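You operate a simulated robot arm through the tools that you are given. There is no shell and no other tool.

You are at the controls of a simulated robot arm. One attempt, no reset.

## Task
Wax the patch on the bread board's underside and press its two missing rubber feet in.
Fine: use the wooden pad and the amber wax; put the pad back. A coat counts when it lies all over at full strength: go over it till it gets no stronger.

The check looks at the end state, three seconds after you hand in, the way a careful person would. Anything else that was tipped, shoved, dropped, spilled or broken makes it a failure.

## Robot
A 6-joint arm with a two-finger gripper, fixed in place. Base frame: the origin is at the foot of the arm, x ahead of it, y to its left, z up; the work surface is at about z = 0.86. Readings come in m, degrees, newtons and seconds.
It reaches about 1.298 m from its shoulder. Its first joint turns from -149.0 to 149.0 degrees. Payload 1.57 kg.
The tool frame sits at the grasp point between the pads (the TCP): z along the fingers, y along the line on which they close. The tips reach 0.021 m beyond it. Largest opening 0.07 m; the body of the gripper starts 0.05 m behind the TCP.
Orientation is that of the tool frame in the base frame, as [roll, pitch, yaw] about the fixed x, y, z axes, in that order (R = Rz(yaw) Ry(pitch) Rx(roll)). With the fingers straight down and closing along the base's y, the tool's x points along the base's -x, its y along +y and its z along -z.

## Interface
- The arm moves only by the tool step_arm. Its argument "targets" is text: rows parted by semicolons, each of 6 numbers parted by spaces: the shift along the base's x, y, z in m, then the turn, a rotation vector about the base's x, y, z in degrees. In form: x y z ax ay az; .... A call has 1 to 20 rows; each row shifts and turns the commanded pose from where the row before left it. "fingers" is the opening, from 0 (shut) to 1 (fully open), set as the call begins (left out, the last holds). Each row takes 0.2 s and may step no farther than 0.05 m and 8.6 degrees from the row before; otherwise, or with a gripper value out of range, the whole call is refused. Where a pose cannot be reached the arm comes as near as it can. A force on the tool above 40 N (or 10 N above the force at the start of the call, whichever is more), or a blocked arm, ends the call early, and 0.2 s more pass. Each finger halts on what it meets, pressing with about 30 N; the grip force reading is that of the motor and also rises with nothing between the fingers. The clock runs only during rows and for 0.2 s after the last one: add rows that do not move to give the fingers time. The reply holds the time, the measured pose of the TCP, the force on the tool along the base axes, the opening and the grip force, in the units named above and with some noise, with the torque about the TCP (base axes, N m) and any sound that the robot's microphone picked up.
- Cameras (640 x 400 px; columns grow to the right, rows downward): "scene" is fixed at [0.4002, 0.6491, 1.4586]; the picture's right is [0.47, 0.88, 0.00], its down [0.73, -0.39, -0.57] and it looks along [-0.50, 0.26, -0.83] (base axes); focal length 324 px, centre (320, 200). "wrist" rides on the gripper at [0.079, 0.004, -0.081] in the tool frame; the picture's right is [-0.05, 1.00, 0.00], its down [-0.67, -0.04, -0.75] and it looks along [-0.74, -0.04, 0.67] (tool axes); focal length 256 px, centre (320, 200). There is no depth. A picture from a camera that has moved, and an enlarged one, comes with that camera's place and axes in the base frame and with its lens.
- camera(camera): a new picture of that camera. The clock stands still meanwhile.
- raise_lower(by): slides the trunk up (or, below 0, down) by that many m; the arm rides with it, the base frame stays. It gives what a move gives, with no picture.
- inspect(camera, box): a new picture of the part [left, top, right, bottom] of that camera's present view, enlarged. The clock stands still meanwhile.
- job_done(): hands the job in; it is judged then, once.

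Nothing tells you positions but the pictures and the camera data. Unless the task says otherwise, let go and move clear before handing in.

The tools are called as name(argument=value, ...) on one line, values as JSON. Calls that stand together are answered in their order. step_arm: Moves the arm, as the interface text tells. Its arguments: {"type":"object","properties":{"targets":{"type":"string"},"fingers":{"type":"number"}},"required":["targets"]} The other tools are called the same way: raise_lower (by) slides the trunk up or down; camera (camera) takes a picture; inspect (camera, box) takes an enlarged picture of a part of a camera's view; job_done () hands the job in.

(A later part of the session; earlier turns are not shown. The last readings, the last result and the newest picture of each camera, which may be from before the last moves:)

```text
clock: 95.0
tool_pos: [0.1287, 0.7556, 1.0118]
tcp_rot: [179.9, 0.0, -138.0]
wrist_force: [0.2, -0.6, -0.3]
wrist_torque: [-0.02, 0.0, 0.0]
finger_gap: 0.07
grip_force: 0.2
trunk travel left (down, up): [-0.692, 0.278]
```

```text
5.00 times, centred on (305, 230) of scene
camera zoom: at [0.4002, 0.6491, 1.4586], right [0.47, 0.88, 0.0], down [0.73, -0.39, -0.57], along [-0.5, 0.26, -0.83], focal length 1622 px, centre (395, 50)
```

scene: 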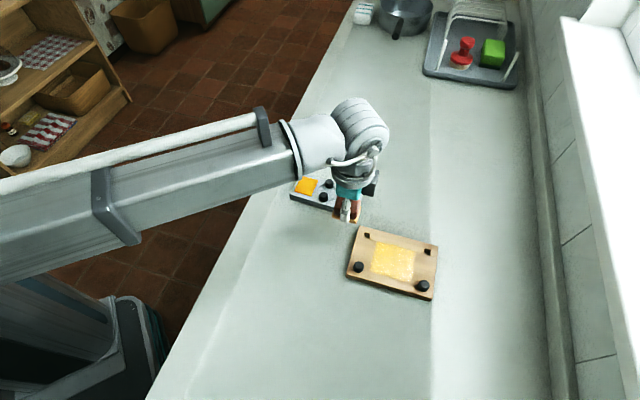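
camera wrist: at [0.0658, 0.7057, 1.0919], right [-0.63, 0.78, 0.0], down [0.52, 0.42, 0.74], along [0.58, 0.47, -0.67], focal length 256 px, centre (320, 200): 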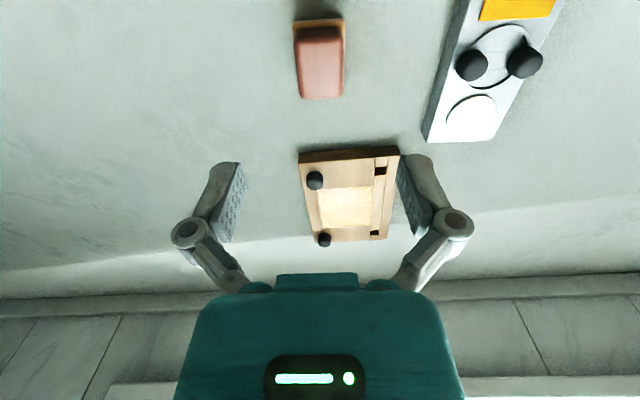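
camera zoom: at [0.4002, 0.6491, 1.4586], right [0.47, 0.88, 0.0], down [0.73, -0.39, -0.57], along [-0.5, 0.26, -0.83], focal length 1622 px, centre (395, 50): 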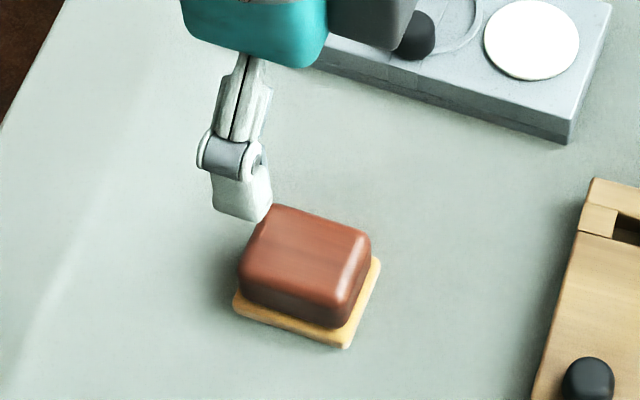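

The pad is back exactly where it was. Next come the rubber feet in the tray, so I'll move over them for close-ups.

step_arm(targets="-0.03 0.033 0 0 0 0;-0.03 0.033 0 0 0 0;-0.03 0.034 0 0 0 0;0 0 0 0 0 0")

camera(camera="wrist")

inspect(camera="wrist", box=[250, 0, 400, 100])

inspect(camera="scene", box=[300, 170, 350, 210])

```text
clock: 96.0
tool_pos: [0.039, 0.857, 1.0112]
tcp_rot: [180.0, 0.1, -138.0]
wrist_force: [-1.2, 0.2, -0.1]
wrist_torque: [-0.02, -0.05, -0.01]
finger_gap: 0.0703
grip_force: 0.1
trunk travel left (down, up): [-0.692, 0.278]
```

```text
taken
camera wrist: at [-0.0245, 0.8067, 1.0919], right [-0.63, 0.78, 0.0], down [0.52, 0.42, 0.75], along [0.58, 0.47, -0.67], focal length 256 px, centre (320, 200)
```

wrist: 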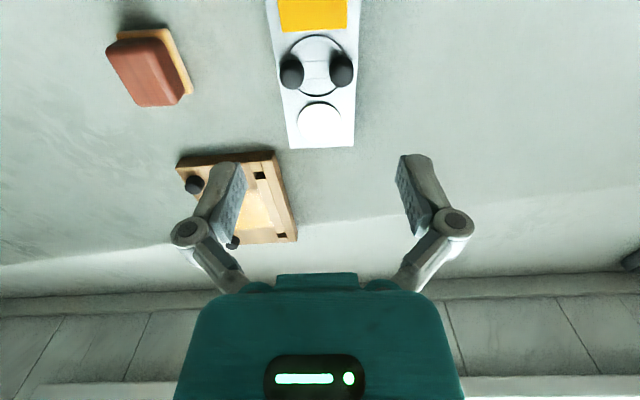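

```text
4.00 times, centred on (325, 50) of wrist
camera zoom: at [-0.0245, 0.8067, 1.0919], right [-0.63, 0.78, 0.0], down [0.52, 0.42, 0.75], along [0.58, 0.47, -0.67], focal length 1024 px, centre (300, 800)
```

zoom: 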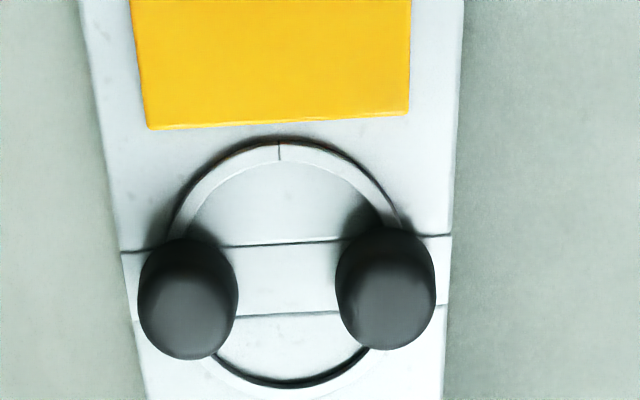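

```text
10.00 times, centred on (325, 190) of scene
camera zoom: at [0.4002, 0.6491, 1.4586], right [0.47, 0.88, 0.0], down [0.73, -0.39, -0.57], along [-0.5, 0.26, -0.83], focal length 3244 px, centre (270, 300)
```

zoom: 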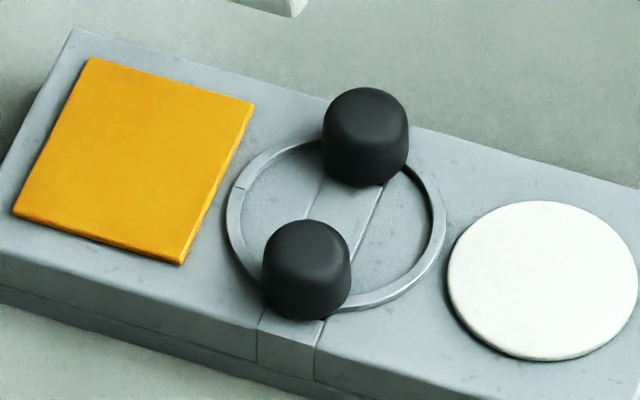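

Each foot is about 19 mm across and 15 mm tall, standing in a tray socket near (0.027, 0.870) and (0.052, 0.842). I'll yaw −90° so the fingers close along the tray's long axis, between the two feet's neighbours, with a narrower opening, and hover over the first foot.

step_arm(targets="-0.00105 0.00122 0 0 0 -8.2;-0.00105 0.00122 0 0 0 -8.2;-0.00105 0.00122 0 0 0 -8.2;-0.00105 0.00122 0 0 0 -8.2;-0.00105 0.00122 0 0 0 -8.2;-0.00105 0.00122 0 0 0 -8.2;-0.00105 0.00122 0 0 0 -8.2;-0.00105 0.00122 0 0 0 -8.2;-0.00105 0.00122 0 0 0 -8.2;-0.00105 0.00122 0 0 0 -8.2;-0.00105 0.00122 0 0 0 -8;0 0 0 0 0 0", fingers=0.457)

raise_lower(by=-0.05)

camera(camera="wrist")

inspect(camera="wrist", box=[250, 20, 400, 130])

inspect(camera="scene", box=[280, 150, 370, 215])

```text
clock: 98.6
tool_pos: [0.0255, 0.8681, 1.0103]
tcp_rot: [-180.0, 0.0, 131.9]
wrist_force: [0.1, -0.1, 0.4]
wrist_torque: [-0.01, -0.02, 0.0]
finger_gap: 0.0319
grip_force: 0.0
trunk travel left (down, up): [-0.692, 0.278]
```

```text
clock: 99.5
tool_pos: [0.0268, 0.8684, 0.9613]
tcp_rot: [180.0, 0.0, 132.0]
wrist_force: [0.5, 0.6, -0.3]
wrist_torque: [0.02, -0.02, 0.02]
finger_gap: 0.032
grip_force: 0.0
trunk travel left (down, up): [-0.642, 0.328]
```

```text
taken
camera wrist: at [-0.0247, 0.9303, 1.042], right [0.78, 0.63, 0.0], down [0.42, -0.52, 0.75], along [0.47, -0.58, -0.67], focal length 256 px, centre (320, 200)
```

wrist: 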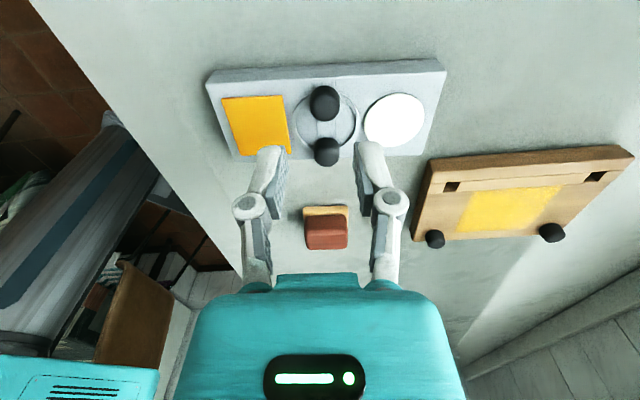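

```text
3.64 times, centred on (325, 75) of wrist
camera zoom: at [-0.0247, 0.9303, 1.042], right [0.78, 0.63, 0.0], down [0.42, -0.52, 0.75], along [0.47, -0.58, -0.67], focal length 931 px, centre (302, 654)
```

zoom: 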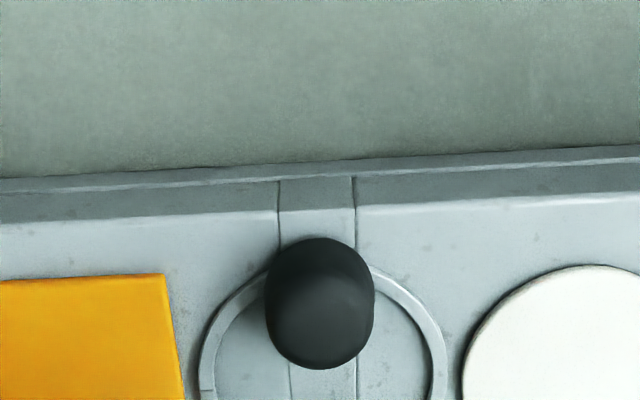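

```text
6.15 times, centred on (325, 182) of scene
camera zoom: at [0.4002, 0.6491, 1.4586], right [0.47, 0.88, 0.0], down [0.73, -0.39, -0.57], along [-0.5, 0.26, -0.83], focal length 1996 px, centre (289, 308)
```

zoom: 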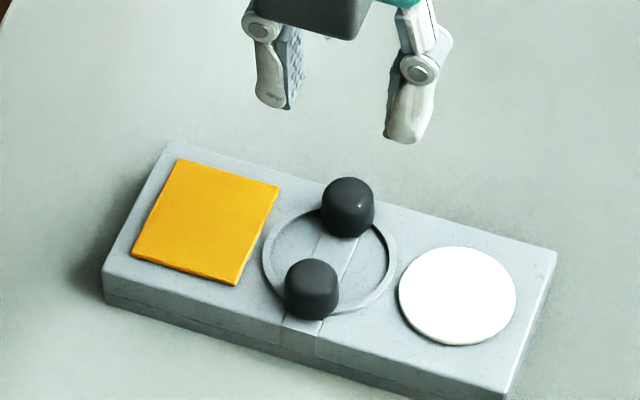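

The foot is about 3 mm off along the closing axis, so I'll centre on it and lower partway to verify.

step_arm(targets="0.0027 0.0012 0 0 0 0;0 0 0 0 0 0")

raise_lower(by=-0.036)

camera(camera="wrist")

inspect(camera="wrist", box=[240, 60, 400, 200])

inspect(camera="scene", box=[290, 160, 360, 215])

```text
clock: 100.1
tool_pos: [0.0282, 0.8699, 0.9604]
tcp_rot: [-180.0, 0.0, 132.0]
wrist_force: [0.3, 0.3, -0.3]
wrist_torque: [-0.01, 0.0, 0.0]
finger_gap: 0.0321
grip_force: 0.0
trunk travel left (down, up): [-0.642, 0.328]
```

```text
clock: 100.9
tool_pos: [0.029, 0.8692, 0.9248]
tcp_rot: [180.0, -0.1, 132.0]
wrist_force: [-0.2, 0.4, -0.1]
wrist_torque: [-0.02, 0.01, 0.02]
finger_gap: 0.0322
grip_force: 0.0
trunk travel left (down, up): [-0.606, 0.364]
```

```text
taken
camera wrist: at [-0.0221, 0.9314, 1.006], right [0.78, 0.63, 0.0], down [0.42, -0.52, 0.75], along [0.47, -0.58, -0.67], focal length 256 px, centre (320, 200)
```

wrist: 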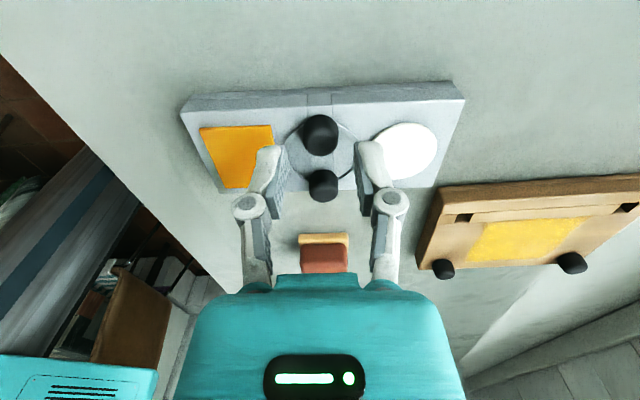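

```text
2.86 times, centred on (320, 130) of wrist
camera zoom: at [-0.0221, 0.9314, 1.006], right [0.78, 0.63, 0.0], down [0.42, -0.52, 0.75], along [0.47, -0.58, -0.67], focal length 731 px, centre (320, 400)
```

zoom: 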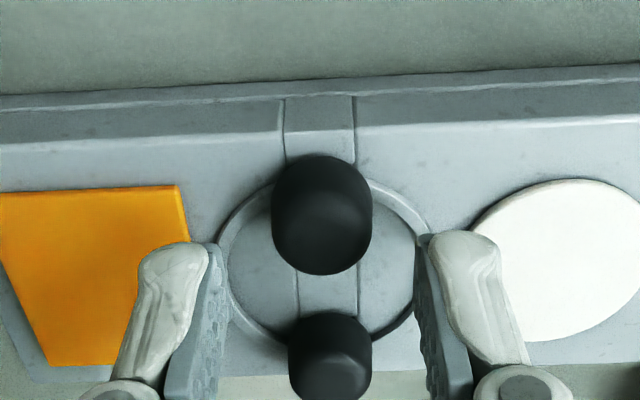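

```text
7.27 times, centred on (325, 188) of scene
camera zoom: at [0.4002, 0.6491, 1.4586], right [0.47, 0.88, 0.0], down [0.73, -0.39, -0.57], along [-0.5, 0.26, -0.83], focal length 2359 px, centre (284, 291)
```

zoom: 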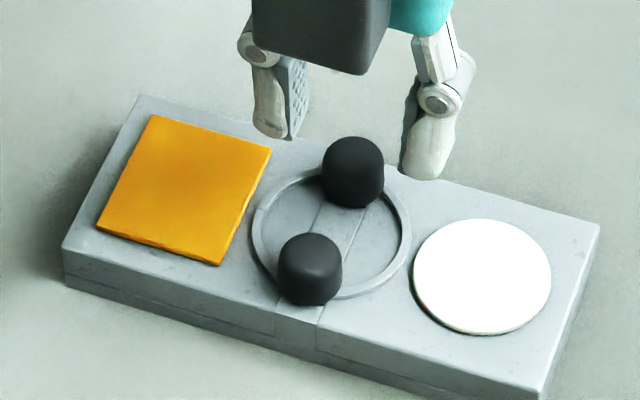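

It's centred to within a millimetre. I'll lower so the tips are about 4 mm above the tray top, and grip the foot.

raise_lower(by=-0.0175)

inspect(camera="scene", box=[290, 160, 360, 215])

inspect(camera="wrist", box=[240, 80, 400, 220])

```text
clock: 101.5
tool_pos: [0.0294, 0.8695, 0.9073]
tcp_rot: [-180.0, 0.0, 132.1]
wrist_force: [0.4, 0.4, 0.3]
wrist_torque: [0.0, 0.0, 0.0]
finger_gap: 0.0319
grip_force: 0.2
trunk travel left (down, up): [-0.589, 0.381]
```

```text
7.27 times, centred on (325, 188) of scene
camera zoom: at [0.4002, 0.6491, 1.4586], right [0.47, 0.88, 0.0], down [0.73, -0.39, -0.57], along [-0.5, 0.26, -0.83], focal length 2359 px, centre (284, 291)
```

zoom: 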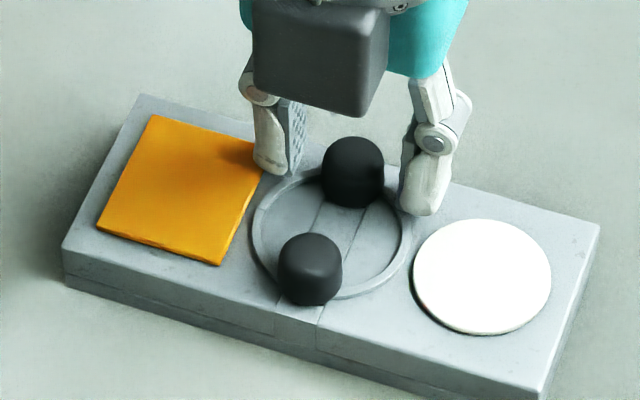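

```text
2.86 times, centred on (320, 150) of wrist
camera zoom: at [-0.0221, 0.9314, 0.9885], right [0.78, 0.63, 0.0], down [0.42, -0.52, 0.75], along [0.47, -0.58, -0.67], focal length 731 px, centre (320, 343)
```

zoom: 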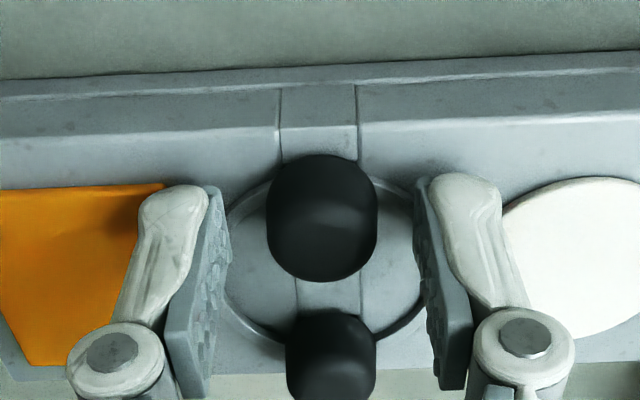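

step_arm(targets="0 0 0 0 0 0;0 0 0 0 0 0;0 0 0 0 0 0;0 0 0 0 0 0", fingers=0)

inspect(camera="wrist", box=[240, 80, 400, 220])

inspect(camera="scene", box=[290, 160, 360, 215])

```text
clock: 102.5
tool_pos: [0.0296, 0.8701, 0.9072]
tcp_rot: [-180.0, 0.0, 132.0]
wrist_force: [-0.1, 0.9, 1.9]
wrist_torque: [-0.01, -0.02, -0.06]
finger_gap: 0.0148
grip_force: 29.7
trunk travel left (down, up): [-0.589, 0.381]
```

```text
2.86 times, centred on (320, 150) of wrist
camera zoom: at [-0.0221, 0.9314, 0.9886], right [0.78, 0.63, 0.0], down [0.42, -0.52, 0.75], along [0.47, -0.58, -0.67], focal length 731 px, centre (320, 343)
```

zoom: 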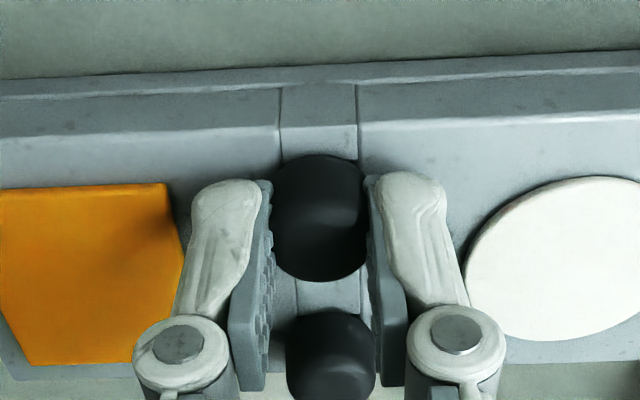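

```text
7.27 times, centred on (325, 188) of scene
camera zoom: at [0.4002, 0.6491, 1.4586], right [0.47, 0.88, 0.0], down [0.73, -0.39, -0.57], along [-0.5, 0.26, -0.83], focal length 2359 px, centre (284, 291)
```

zoom: 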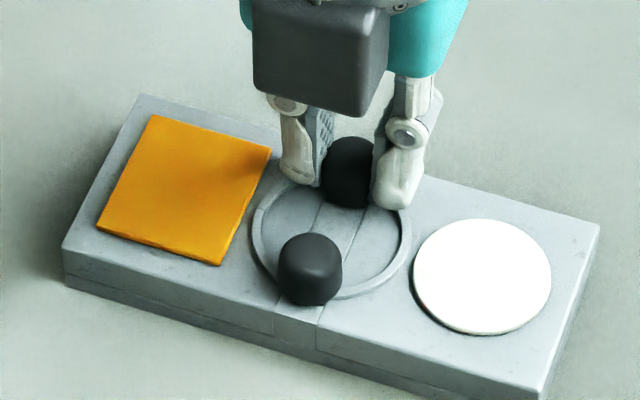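

The foot is gripped. I'll lift slowly and check that it comes out of the tray without dragging the tray.

raise_lower(by=0.012)

inspect(camera="scene", box=[290, 160, 360, 215])

inspect(camera="wrist", box=[240, 80, 400, 220])

```text
clock: 103.1
tool_pos: [0.029, 0.8685, 0.9193]
tcp_rot: [-180.0, -0.1, 131.9]
wrist_force: [-0.4, 0.2, -0.6]
wrist_torque: [0.04, -0.01, 0.0]
finger_gap: 0.015
grip_force: 29.6
trunk travel left (down, up): [-0.601, 0.369]
```

```text
7.27 times, centred on (325, 188) of scene
camera zoom: at [0.4002, 0.6491, 1.4586], right [0.47, 0.88, 0.0], down [0.73, -0.39, -0.57], along [-0.5, 0.26, -0.83], focal length 2359 px, centre (284, 291)
```

zoom: 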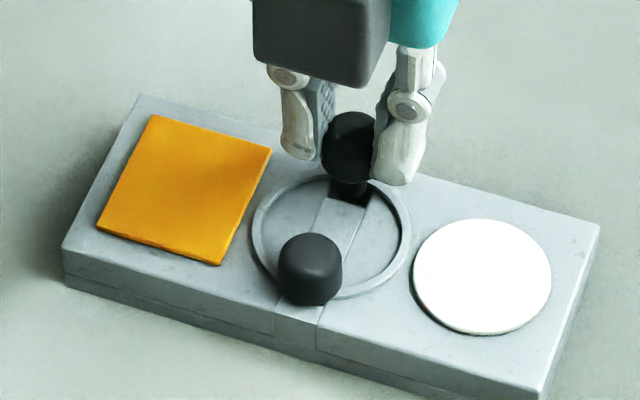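

```text
2.86 times, centred on (320, 150) of wrist
camera zoom: at [-0.0221, 0.9316, 1.0004], right [0.78, 0.63, 0.0], down [0.42, -0.52, 0.75], along [0.47, -0.58, -0.67], focal length 731 px, centre (320, 343)
```

zoom: 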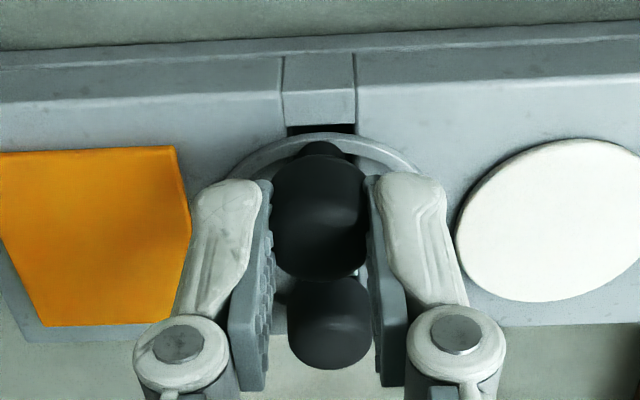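

The foot came out cleanly, with a peg below its head, and the tray stayed put. I'll lift higher and inspect the peg.

raise_lower(by=0.05)

inspect(camera="scene", box=[290, 130, 360, 215])

inspect(camera="wrist", box=[260, 80, 380, 220])

```text
clock: 104.0
tool_pos: [0.0285, 0.87, 0.9703]
tcp_rot: [-180.0, 0.0, 132.0]
wrist_force: [1.3, -0.1, 0.8]
wrist_torque: [-0.01, -0.01, 0.0]
finger_gap: 0.0149
grip_force: 29.9
trunk travel left (down, up): [-0.651, 0.319]
```

```text
4.71 times, centred on (325, 172) of scene
camera zoom: at [0.4002, 0.6491, 1.4586], right [0.47, 0.88, 0.0], down [0.73, -0.39, -0.57], along [-0.5, 0.26, -0.83], focal length 1526 px, centre (296, 329)
```

zoom: 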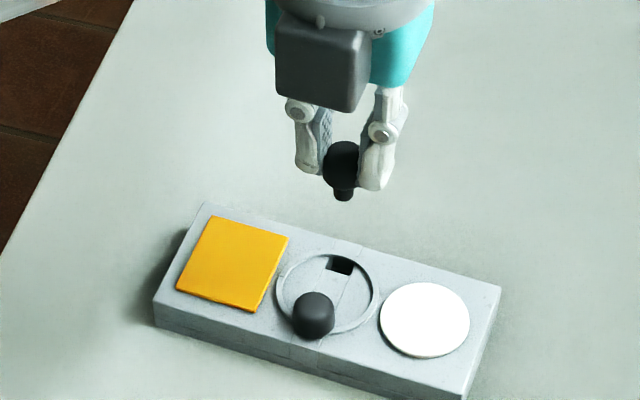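

```text
2.86 times, centred on (320, 150) of wrist
camera zoom: at [-0.0221, 0.9316, 1.0504], right [0.78, 0.63, 0.0], down [0.42, -0.52, 0.75], along [0.47, -0.58, -0.67], focal length 731 px, centre (320, 343)
```

zoom: 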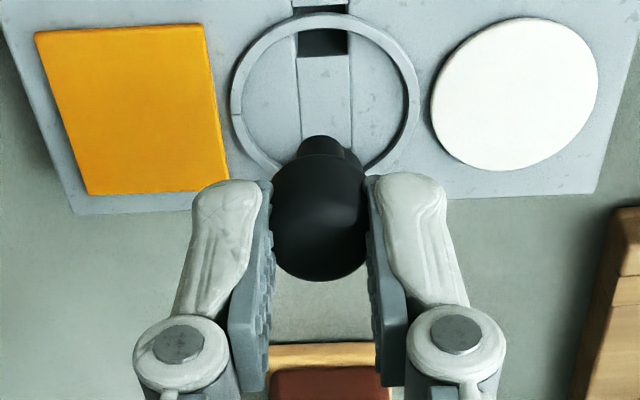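

The peg is about 10 mm wide and the sockets about 12.5 mm. I'll carry the foot over the left board socket near (0.171, 0.877), turn +3° to match the board, and check alignment from both cameras.

step_arm(targets="0.0355 0.0019 0 0 0 0.75;0.0355 0.0019 0 0 0 0.75;0.0355 0.0019 0 0 0 0.75;0.0355 0.0019 0 0 0 0.75;0 0 0 0 0 0")

camera(camera="wrist")

inspect(camera="wrist", box=[240, 40, 400, 180])

inspect(camera="scene", box=[330, 190, 400, 260])

```text
clock: 105.2
tool_pos: [0.1719, 0.8789, 0.97]
tcp_rot: [179.9, -0.1, 135.1]
wrist_force: [0.3, -0.6, -0.7]
wrist_torque: [0.02, 0.01, 0.01]
finger_gap: 0.0147
grip_force: 30.1
trunk travel left (down, up): [-0.651, 0.319]
```

```text
taken
camera wrist: at [0.1174, 0.9368, 1.0504], right [0.74, 0.67, 0.0], down [0.45, -0.5, 0.74], along [0.5, -0.55, -0.67], focal length 256 px, centre (320, 200)
```

wrist: 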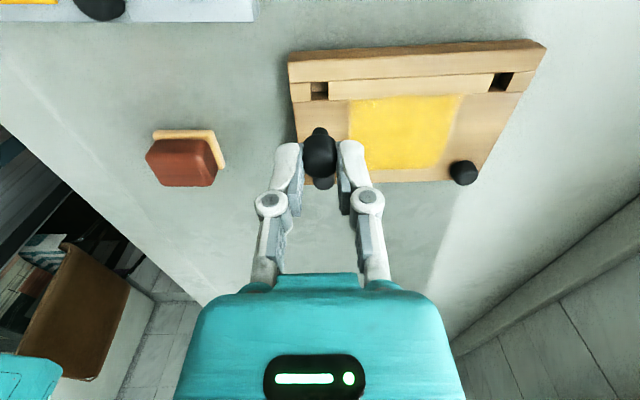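

```text
2.86 times, centred on (320, 110) of wrist
camera zoom: at [0.1174, 0.9368, 1.0504], right [0.74, 0.67, 0.0], down [0.45, -0.5, 0.74], along [0.5, -0.55, -0.67], focal length 731 px, centre (320, 457)
```

zoom: 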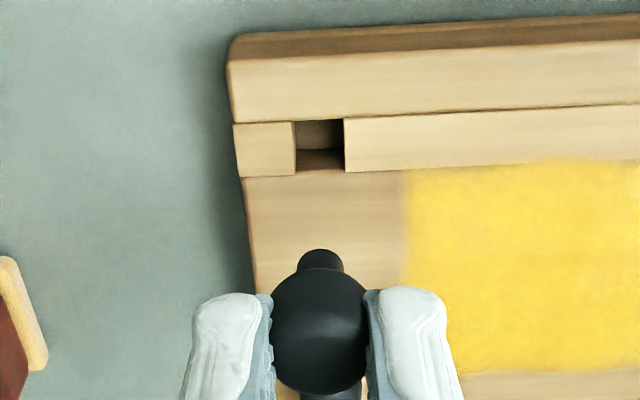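

```text
5.71 times, centred on (365, 225) of scene
camera zoom: at [0.4002, 0.6491, 1.4586], right [0.47, 0.88, 0.0], down [0.73, -0.39, -0.57], along [-0.5, 0.26, -0.83], focal length 1854 px, centre (63, 57)
```

zoom: 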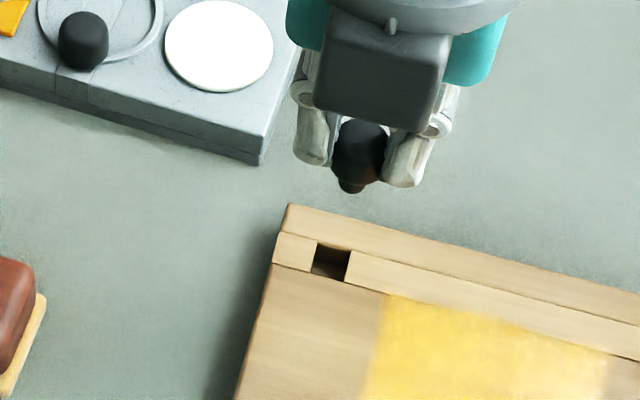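

The socket is about 1–2 mm further along than the peg. I'll shift by that and lower until the peg is about 1 cm above the socket to re-check.

step_arm(targets="0.0012 -0.0012 0 0 0 0;0 0 0 0 0 0")

raise_lower(by=-0.045)

inspect(camera="wrist", box=[240, 60, 400, 200])

inspect(camera="scene", box=[345, 210, 395, 255])

```text
clock: 105.8
tool_pos: [0.1728, 0.8765, 0.9705]
tcp_rot: [180.0, 0.0, 135.0]
wrist_force: [-0.1, 0.3, -0.7]
wrist_torque: [-0.03, 0.03, 0.0]
finger_gap: 0.0148
grip_force: 30.3
trunk travel left (down, up): [-0.651, 0.319]
```

```text
clock: 106.7
tool_pos: [0.1722, 0.876, 0.9237]
tcp_rot: [180.0, 0.0, 134.9]
wrist_force: [-0.1, 0.2, 0.1]
wrist_torque: [0.02, 0.01, -0.02]
finger_gap: 0.0146
grip_force: 30.4
trunk travel left (down, up): [-0.606, 0.364]
```

```text
2.86 times, centred on (320, 130) of wrist
camera zoom: at [0.1181, 0.9354, 1.0055], right [0.74, 0.67, 0.0], down [0.45, -0.5, 0.75], along [0.5, -0.55, -0.67], focal length 731 px, centre (320, 400)
```

zoom: 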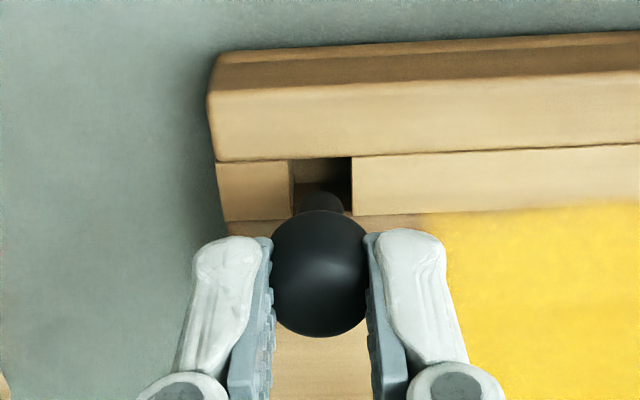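

```text
8.89 times, centred on (370, 232) of scene
camera zoom: at [0.4002, 0.6491, 1.4586], right [0.47, 0.88, 0.0], down [0.73, -0.39, -0.57], along [-0.5, 0.26, -0.83], focal length 2883 px, centre (-124, -89)
```

zoom: 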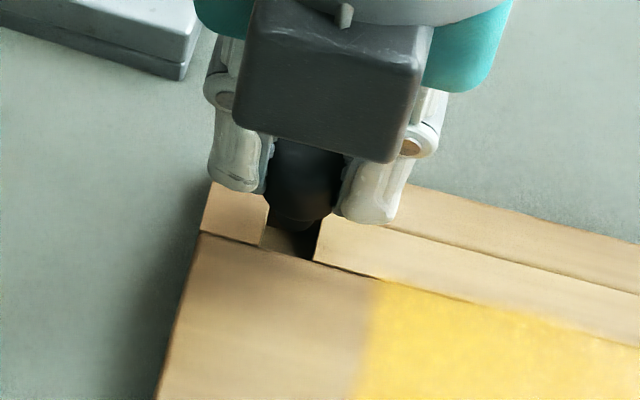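

Peg and socket line up within about half a millimetre. I'll lower in small steps while watching the force.

raise_lower(by=-0.008)

raise_lower(by=-0.002)

inspect(camera="wrist", box=[240, 60, 400, 200])

inspect(camera="scene", box=[345, 210, 395, 255])

```text
clock: 107.3
tool_pos: [0.1733, 0.8764, 0.9165]
tcp_rot: [-179.9, 0.1, 135.0]
wrist_force: [-0.6, 0.3, -0.2]
wrist_torque: [-0.07, 0.03, 0.01]
finger_gap: 0.0147
grip_force: 29.8
trunk travel left (down, up): [-0.598, 0.372]
```

```text
clock: 107.8
tool_pos: [0.174, 0.8763, 0.914]
tcp_rot: [-179.9, 0.0, 135.0]
wrist_force: [-0.5, 0.1, 0.4]
wrist_torque: [0.02, -0.03, 0.0]
finger_gap: 0.0147
grip_force: 29.6
trunk travel left (down, up): [-0.596, 0.374]
```

```text
2.86 times, centred on (320, 130) of wrist
camera zoom: at [0.1181, 0.9355, 0.9955], right [0.74, 0.67, 0.0], down [0.45, -0.5, 0.75], along [0.5, -0.55, -0.67], focal length 731 px, centre (320, 400)
```

zoom: 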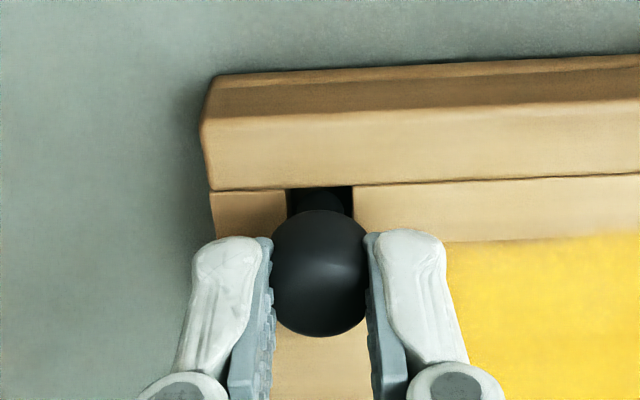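

```text
8.89 times, centred on (370, 232) of scene
camera zoom: at [0.4002, 0.6491, 1.4586], right [0.47, 0.88, 0.0], down [0.73, -0.39, -0.57], along [-0.5, 0.26, -0.83], focal length 2883 px, centre (-124, -89)
```

zoom: 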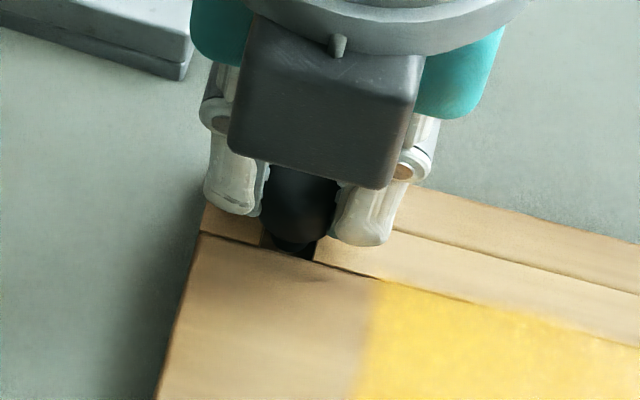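

raise_lower(by=-0.003)

raise_lower(by=-0.003)

inspect(camera="scene", box=[345, 210, 395, 255])

```text
clock: 108.3
tool_pos: [0.1721, 0.8757, 0.911]
tcp_rot: [180.0, 0.1, 135.0]
wrist_force: [-0.1, 0.3, -0.2]
wrist_torque: [-0.02, 0.01, 0.01]
finger_gap: 0.0143
grip_force: 30.2
trunk travel left (down, up): [-0.593, 0.377]
```

```text
clock: 108.9
tool_pos: [0.172, 0.8767, 0.9094]
tcp_rot: [180.0, 0.0, 134.9]
wrist_force: [0.0, 0.2, -0.6]
wrist_torque: [-0.02, -0.01, -0.03]
finger_gap: 0.0144
grip_force: 30.1
trunk travel left (down, up): [-0.59, 0.38]
```

```text
8.89 times, centred on (370, 232) of scene
camera zoom: at [0.4002, 0.6491, 1.4586], right [0.47, 0.88, 0.0], down [0.73, -0.39, -0.57], along [-0.5, 0.26, -0.83], focal length 2883 px, centre (-124, -89)
```

zoom: 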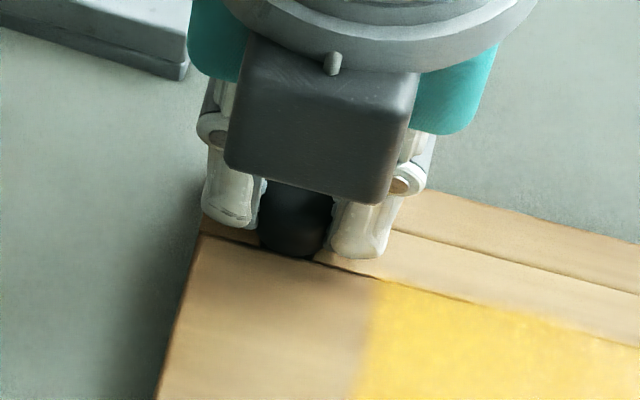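

raise_lower(by=-0.002)

raise_lower(by=-0.0015)

inspect(camera="scene", box=[345, 210, 395, 255])

inspect(camera="wrist", box=[240, 80, 400, 220])

```text
clock: 109.4
tool_pos: [0.1717, 0.8764, 0.9061]
tcp_rot: [179.9, 0.0, 135.0]
wrist_force: [0.4, 0.9, -0.8]
wrist_torque: [0.0, -0.01, 0.01]
finger_gap: 0.0144
grip_force: 29.7
trunk travel left (down, up): [-0.588, 0.382]
```

```text
clock: 109.9
tool_pos: [0.1716, 0.8765, 0.9057]
tcp_rot: [179.9, 0.0, 135.0]
wrist_force: [1.0, 3.9, 14.5]
wrist_torque: [0.07, 0.01, 0.01]
finger_gap: 0.0148
grip_force: 30.1
trunk travel left (down, up): [-0.586, 0.384]
```

```text
8.89 times, centred on (370, 232) of scene
camera zoom: at [0.4002, 0.6491, 1.4586], right [0.47, 0.88, 0.0], down [0.73, -0.39, -0.57], along [-0.5, 0.26, -0.83], focal length 2883 px, centre (-124, -89)
```

zoom: 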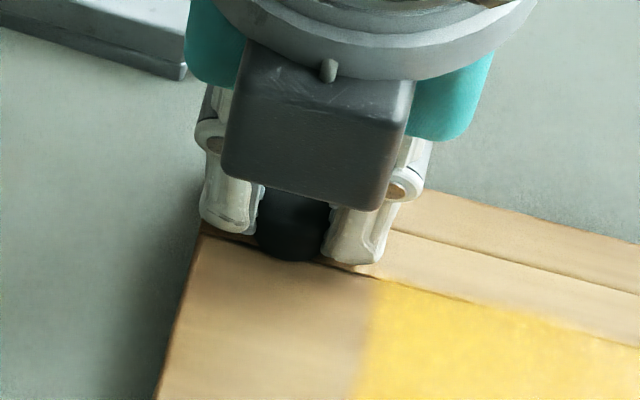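

```text
2.86 times, centred on (320, 150) of wrist
camera zoom: at [0.118, 0.9351, 0.9871], right [0.74, 0.67, 0.0], down [0.45, -0.5, 0.74], along [0.5, -0.55, -0.67], focal length 731 px, centre (320, 343)
```

zoom: 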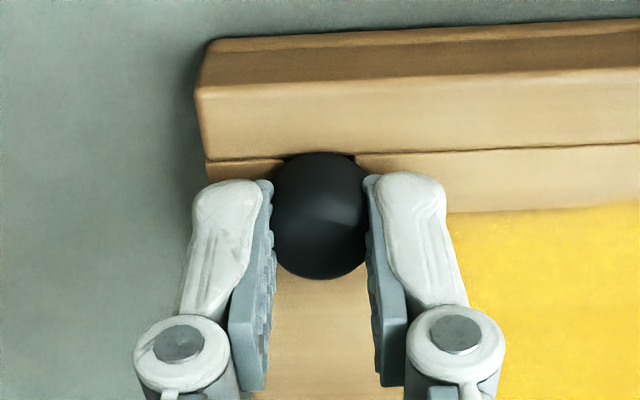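

Force rose to about 14 N as the head met the board. I'll press a little more to seat it, listening for any click.

raise_lower(by=-0.0008)

step_arm(targets="0 0 0 0 0 0")

```text
clock: 110.4
tool_pos: [0.1721, 0.8762, 0.9073]
tcp_rot: [179.9, -0.1, 135.0]
wrist_force: [0.8, 7.1, 24.4]
wrist_torque: [0.12, -0.03, -0.01]
finger_gap: 0.0148
grip_force: 29.6
trunk travel left (down, up): [-0.586, 0.384]
```

```text
clock: 110.8
tool_pos: [0.1717, 0.8759, 0.9063]
tcp_rot: [179.9, 0.0, 135.0]
wrist_force: [1.2, 6.7, 22.8]
wrist_torque: [0.17, -0.04, 0.02]
finger_gap: 0.0145
grip_force: 30.1
trunk travel left (down, up): [-0.586, 0.384]
```

raise_lower(by=-0.0005)

step_arm(targets="0 0 0 0 0 0;0 0 0 0 0 0")

inspect(camera="scene", box=[345, 210, 395, 255])

```text
clock: 111.3
tool_pos: [0.1721, 0.8767, 0.9069]
tcp_rot: [179.8, 0.0, 135.0]
wrist_force: [0.6, 5.7, 25.3]
wrist_torque: [0.09, 0.01, 0.04]
finger_gap: 0.0147
grip_force: 30.3
trunk travel left (down, up): [-0.585, 0.385]
```

```text
clock: 111.9
tool_pos: [0.1706, 0.8753, 0.9055]
tcp_rot: [180.0, 0.1, 135.0]
wrist_force: [1.3, 2.4, 19.6]
wrist_torque: [0.02, -0.02, -0.02]
finger_gap: 0.0145
grip_force: 30.0
trunk travel left (down, up): [-0.585, 0.385]
```

```text
8.89 times, centred on (370, 232) of scene
camera zoom: at [0.4002, 0.6491, 1.4586], right [0.47, 0.88, 0.0], down [0.73, -0.39, -0.57], along [-0.5, 0.26, -0.83], focal length 2883 px, centre (-124, -89)
```

zoom: 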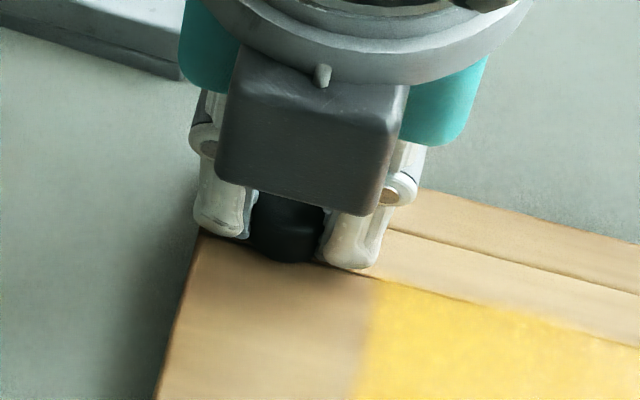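

The foot shifted slightly inside its socket under load. I'll release and look at how it sits.

raise_lower(by=0.0015)

step_arm(targets="0 0 0 0 0 0;0 0 0 0 0 0;0 0 0 0 0 0", fingers=0.457)

raise_lower(by=0.05)

inspect(camera="wrist", box=[240, 40, 400, 180])

inspect(camera="scene", box=[345, 210, 395, 255])

```text
clock: 112.4
tool_pos: [0.1713, 0.8764, 0.9055]
tcp_rot: [180.0, 0.0, 135.0]
wrist_force: [0.2, -0.9, 2.1]
wrist_torque: [-0.07, -0.02, 0.01]
finger_gap: 0.0147
grip_force: 29.9
trunk travel left (down, up): [-0.587, 0.383]
```

```text
clock: 113.2
tool_pos: [0.1725, 0.8756, 0.905]
tcp_rot: [180.0, 0.0, 135.0]
wrist_force: [0.5, 0.7, -0.3]
wrist_torque: [0.01, 0.0, 0.01]
finger_gap: 0.0323
grip_force: 0.1
trunk travel left (down, up): [-0.587, 0.383]
```

```text
clock: 114.1
tool_pos: [0.1721, 0.8767, 0.9553]
tcp_rot: [179.9, 0.0, 135.1]
wrist_force: [-0.2, -0.1, -0.7]
wrist_torque: [0.0, -0.01, 0.03]
finger_gap: 0.0322
grip_force: 0.1
trunk travel left (down, up): [-0.637, 0.333]
```

```text
2.86 times, centred on (320, 110) of wrist
camera zoom: at [0.1181, 0.9357, 1.0361], right [0.74, 0.67, 0.0], down [0.45, -0.5, 0.75], along [0.5, -0.55, -0.67], focal length 731 px, centre (320, 457)
```

zoom: 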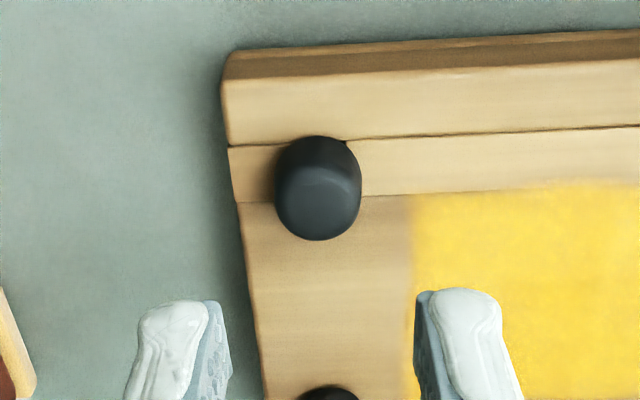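

```text
8.89 times, centred on (370, 232) of scene
camera zoom: at [0.4002, 0.6491, 1.4586], right [0.47, 0.88, 0.0], down [0.73, -0.39, -0.57], along [-0.5, 0.26, -0.83], focal length 2883 px, centre (-124, -89)
```

zoom: 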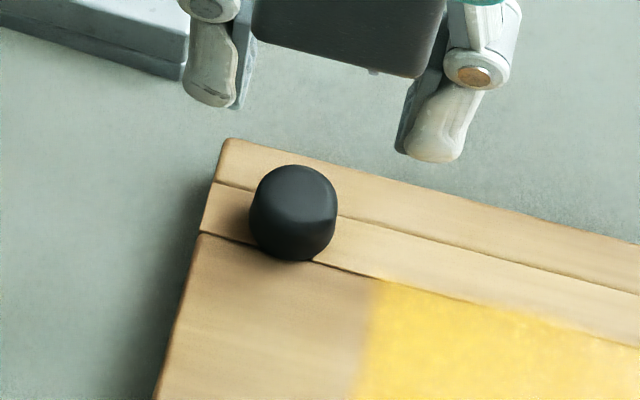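

inspect(camera="scene", box=[345, 222, 445, 302])

inspect(camera="scene", box=[348, 225, 380, 275])

```text
5.00 times, centred on (395, 262) of scene
camera zoom: at [0.4002, 0.6491, 1.4586], right [0.47, 0.88, 0.0], down [0.73, -0.39, -0.57], along [-0.5, 0.26, -0.83], focal length 1622 px, centre (-55, -110)
```

zoom: 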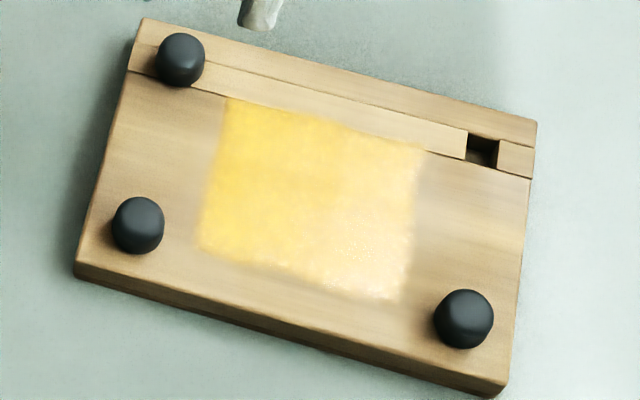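

```text
8.00 times, centred on (364, 250) of scene
camera zoom: at [0.4002, 0.6491, 1.4586], right [0.47, 0.88, 0.0], down [0.73, -0.39, -0.57], along [-0.5, 0.26, -0.83], focal length 2595 px, centre (-32, -200)
```

zoom: 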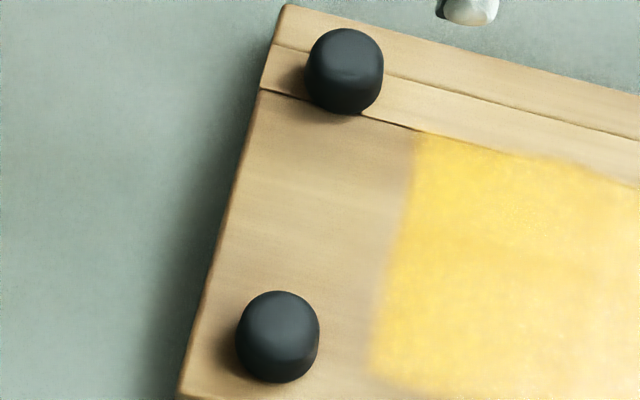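

The foot stands in its socket with the head on the board, maybe a touch uneven. I'll close the fingers and press straight down on its top to seat it fully.

step_arm(targets="-0.0006 -0.0004 0 0 0 0;0 0 0 0 0 0;0 0 0 0 0 0;0 0 0 0 0 0", fingers=0)

raise_lower(by=-0.036)

inspect(camera="scene", box=[345, 210, 395, 255])

inspect(camera="wrist", box=[240, 80, 400, 220])

```text
clock: 115.1
tool_pos: [0.17, 0.8764, 0.9567]
tcp_rot: [-180.0, 0.1, 134.9]
wrist_force: [-1.3, 0.8, 1.0]
wrist_torque: [0.0, 0.0, -0.01]
finger_gap: 0.0005
grip_force: 28.7
trunk travel left (down, up): [-0.637, 0.333]
```

```text
clock: 115.9
tool_pos: [0.173, 0.8763, 0.9197]
tcp_rot: [-180.0, 0.1, 135.0]
wrist_force: [0.9, -0.2, 0.4]
wrist_torque: [0.01, -0.02, 0.02]
finger_gap: 0.0
grip_force: 29.0
trunk travel left (down, up): [-0.601, 0.369]
```

```text
8.89 times, centred on (370, 232) of scene
camera zoom: at [0.4002, 0.6491, 1.4586], right [0.47, 0.88, 0.0], down [0.73, -0.39, -0.57], along [-0.5, 0.26, -0.83], focal length 2883 px, centre (-124, -89)
```

zoom: 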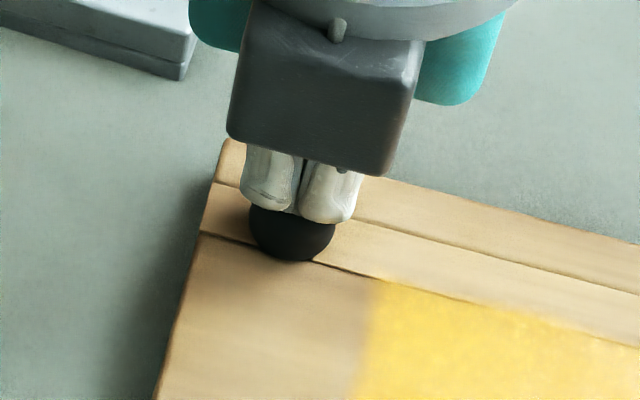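

```text
2.86 times, centred on (320, 150) of wrist
camera zoom: at [0.1176, 0.9351, 1.0002], right [0.74, 0.67, 0.0], down [0.45, -0.5, 0.75], along [0.5, -0.55, -0.67], focal length 731 px, centre (320, 343)
```

zoom: 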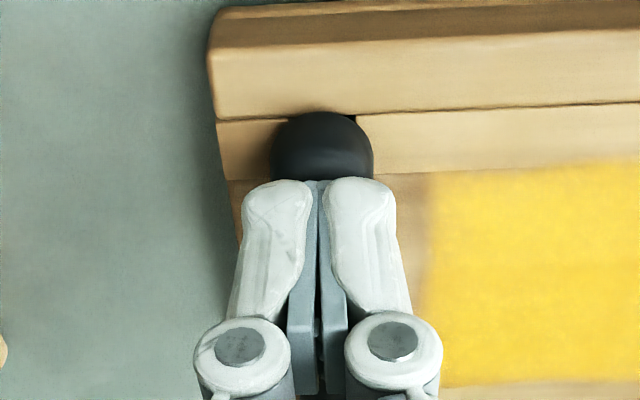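

raise_lower(by=-0.002)

raise_lower(by=-0.0015)

raise_lower(by=-0.0015)

```text
clock: 116.5
tool_pos: [0.1715, 0.8761, 0.9175]
tcp_rot: [-179.9, 0.0, 135.0]
wrist_force: [-0.3, -0.1, 0.9]
wrist_torque: [-0.01, 0.01, -0.01]
finger_gap: 0.0
grip_force: 28.8
trunk travel left (down, up): [-0.599, 0.371]
```

```text
clock: 117.0
tool_pos: [0.1707, 0.8762, 0.9155]
tcp_rot: [-180.0, 0.0, 134.9]
wrist_force: [-0.2, -0.6, 0.2]
wrist_torque: [-0.02, 0.03, -0.02]
finger_gap: 0.0059
grip_force: 28.5
trunk travel left (down, up): [-0.597, 0.373]
```

```text
clock: 117.5
tool_pos: [0.1713, 0.8753, 0.9151]
tcp_rot: [179.9, 0.0, 135.0]
wrist_force: [0.2, 2.6, 9.6]
wrist_torque: [0.06, 0.01, 0.01]
finger_gap: 0.0061
grip_force: 29.1
trunk travel left (down, up): [-0.596, 0.374]
```

raise_lower(by=-0.001)

step_arm(targets="0 0 0 0 0 0")

inspect(camera="scene", box=[345, 210, 395, 255])

```text
clock: 118.0
tool_pos: [0.1719, 0.8748, 0.9145]
tcp_rot: [179.9, 0.1, 135.1]
wrist_force: [1.4, 5.2, 21.9]
wrist_torque: [0.09, 0.0, 0.03]
finger_gap: 0.0059
grip_force: 28.8
trunk travel left (down, up): [-0.595, 0.375]
```

```text
clock: 118.4
tool_pos: [0.1715, 0.8745, 0.9148]
tcp_rot: [179.9, -0.1, 135.0]
wrist_force: [0.5, 5.4, 21.9]
wrist_torque: [0.1, -0.02, -0.01]
finger_gap: 0.0062
grip_force: 28.4
trunk travel left (down, up): [-0.595, 0.375]
```

```text
8.89 times, centred on (370, 232) of scene
camera zoom: at [0.4002, 0.6491, 1.4586], right [0.47, 0.88, 0.0], down [0.73, -0.39, -0.57], along [-0.5, 0.26, -0.83], focal length 2883 px, centre (-124, -89)
```

zoom: 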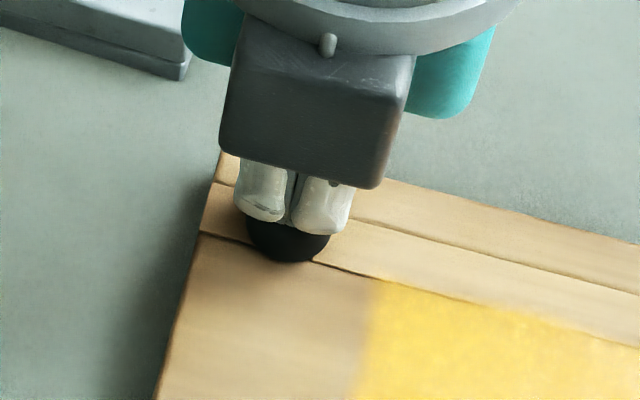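

raise_lower(by=-0.001)

step_arm(targets="0 0 0 0 0 0")

```text
clock: 118.9
tool_pos: [0.1714, 0.8756, 0.9149]
tcp_rot: [179.9, -0.1, 135.0]
wrist_force: [0.7, 6.5, 32.9]
wrist_torque: [0.14, -0.04, -0.03]
finger_gap: 0.0059
grip_force: 27.8
trunk travel left (down, up): [-0.594, 0.376]
```

```text
clock: 119.3
tool_pos: [0.1719, 0.8745, 0.9152]
tcp_rot: [179.9, -0.1, 134.9]
wrist_force: [0.5, 6.3, 33.2]
wrist_torque: [0.13, -0.01, 0.01]
finger_gap: 0.0064
grip_force: 28.4
trunk travel left (down, up): [-0.594, 0.376]
```

At 33 N the foot sinks no further, so it's bottomed out. I'll back off and compare its height with the original feet.

raise_lower(by=0.06)

step_arm(targets="0 0 0 0 0 0;0 0 0 0 0 0;0 0 0 0 0 0", fingers=0.457)

inspect(camera="wrist", box=[240, 40, 400, 180])

inspect(camera="scene", box=[348, 225, 380, 275])

```text
clock: 120.3
tool_pos: [0.1721, 0.8756, 0.9729]
tcp_rot: [-179.9, 0.0, 135.0]
wrist_force: [0.5, 0.1, -0.4]
wrist_torque: [0.02, -0.06, 0.01]
finger_gap: 0.0002
grip_force: 28.5
trunk travel left (down, up): [-0.654, 0.316]
```

```text
clock: 121.1
tool_pos: [0.1716, 0.8768, 0.972]
tcp_rot: [-179.9, -0.1, 135.0]
wrist_force: [0.7, 0.0, 0.1]
wrist_torque: [-0.03, 0.01, 0.0]
finger_gap: 0.032
grip_force: 0.0
trunk travel left (down, up): [-0.654, 0.316]
```

```text
2.86 times, centred on (320, 110) of wrist
camera zoom: at [0.1176, 0.9352, 1.0532], right [0.74, 0.67, 0.0], down [0.45, -0.5, 0.75], along [0.5, -0.55, -0.67], focal length 731 px, centre (320, 457)
```

zoom: 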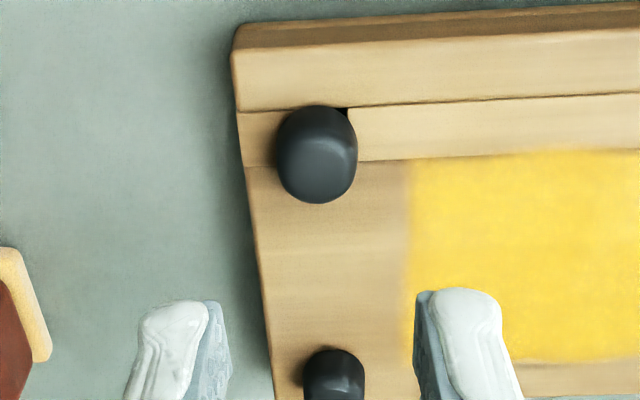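

```text
8.00 times, centred on (364, 250) of scene
camera zoom: at [0.4002, 0.6491, 1.4586], right [0.47, 0.88, 0.0], down [0.73, -0.39, -0.57], along [-0.5, 0.26, -0.83], focal length 2595 px, centre (-32, -200)
```

zoom: 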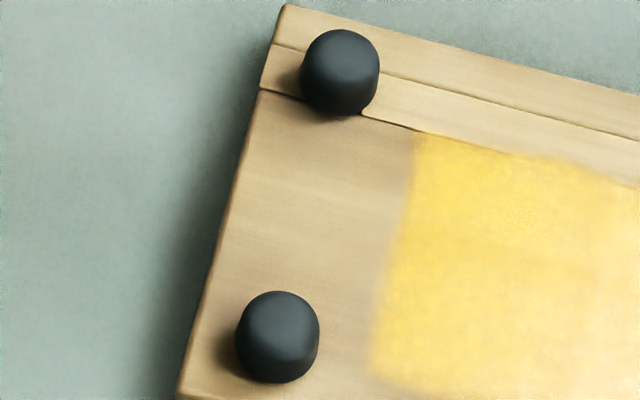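

The foot ended up about 1.5 mm off-centre in its socket, so I want a low side view to judge tilt and seating. I'll move behind the board, over free counter, and lower the camera.

step_arm(targets="0.0081 0.0412 0 0 0 0;0.0081 0.0412 0 0 0 0;0.0081 0.0412 0 0 0 0;0.0081 0.0412 0 0 0 0;0.0081 0.0412 0 0 0 0;0 0 0 0 0 0")

raise_lower(by=-0.06)

camera(camera="wrist")

```text
clock: 122.5
tool_pos: [0.2118, 1.0824, 0.9721]
tcp_rot: [-180.0, 0.0, 135.0]
wrist_force: [-0.1, -0.1, 0.0]
wrist_torque: [0.03, -0.01, -0.03]
finger_gap: 0.0317
grip_force: 0.0
trunk travel left (down, up): [-0.654, 0.316]
```

```text
clock: 123.5
tool_pos: [0.211, 1.0816, 0.9126]
tcp_rot: [180.0, 0.1, 135.0]
wrist_force: [-1.1, -0.3, -0.2]
wrist_torque: [0.03, 0.02, 0.02]
finger_gap: 0.032
grip_force: 0.0
trunk travel left (down, up): [-0.594, 0.376]
```

```text
taken
camera wrist: at [0.1578, 1.1409, 0.9933], right [0.74, 0.67, 0.0], down [0.45, -0.5, 0.75], along [0.5, -0.55, -0.67], focal length 256 px, centre (320, 200)
```

wrist: 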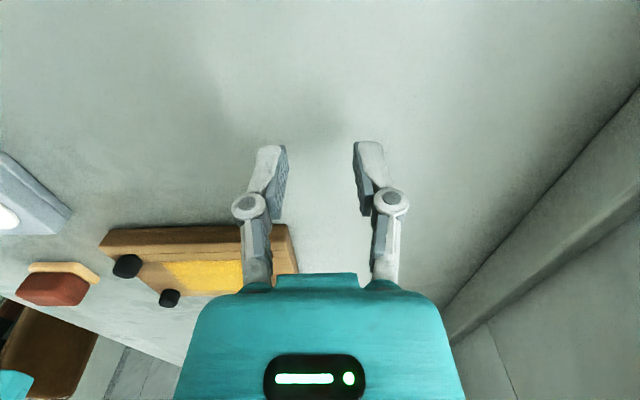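

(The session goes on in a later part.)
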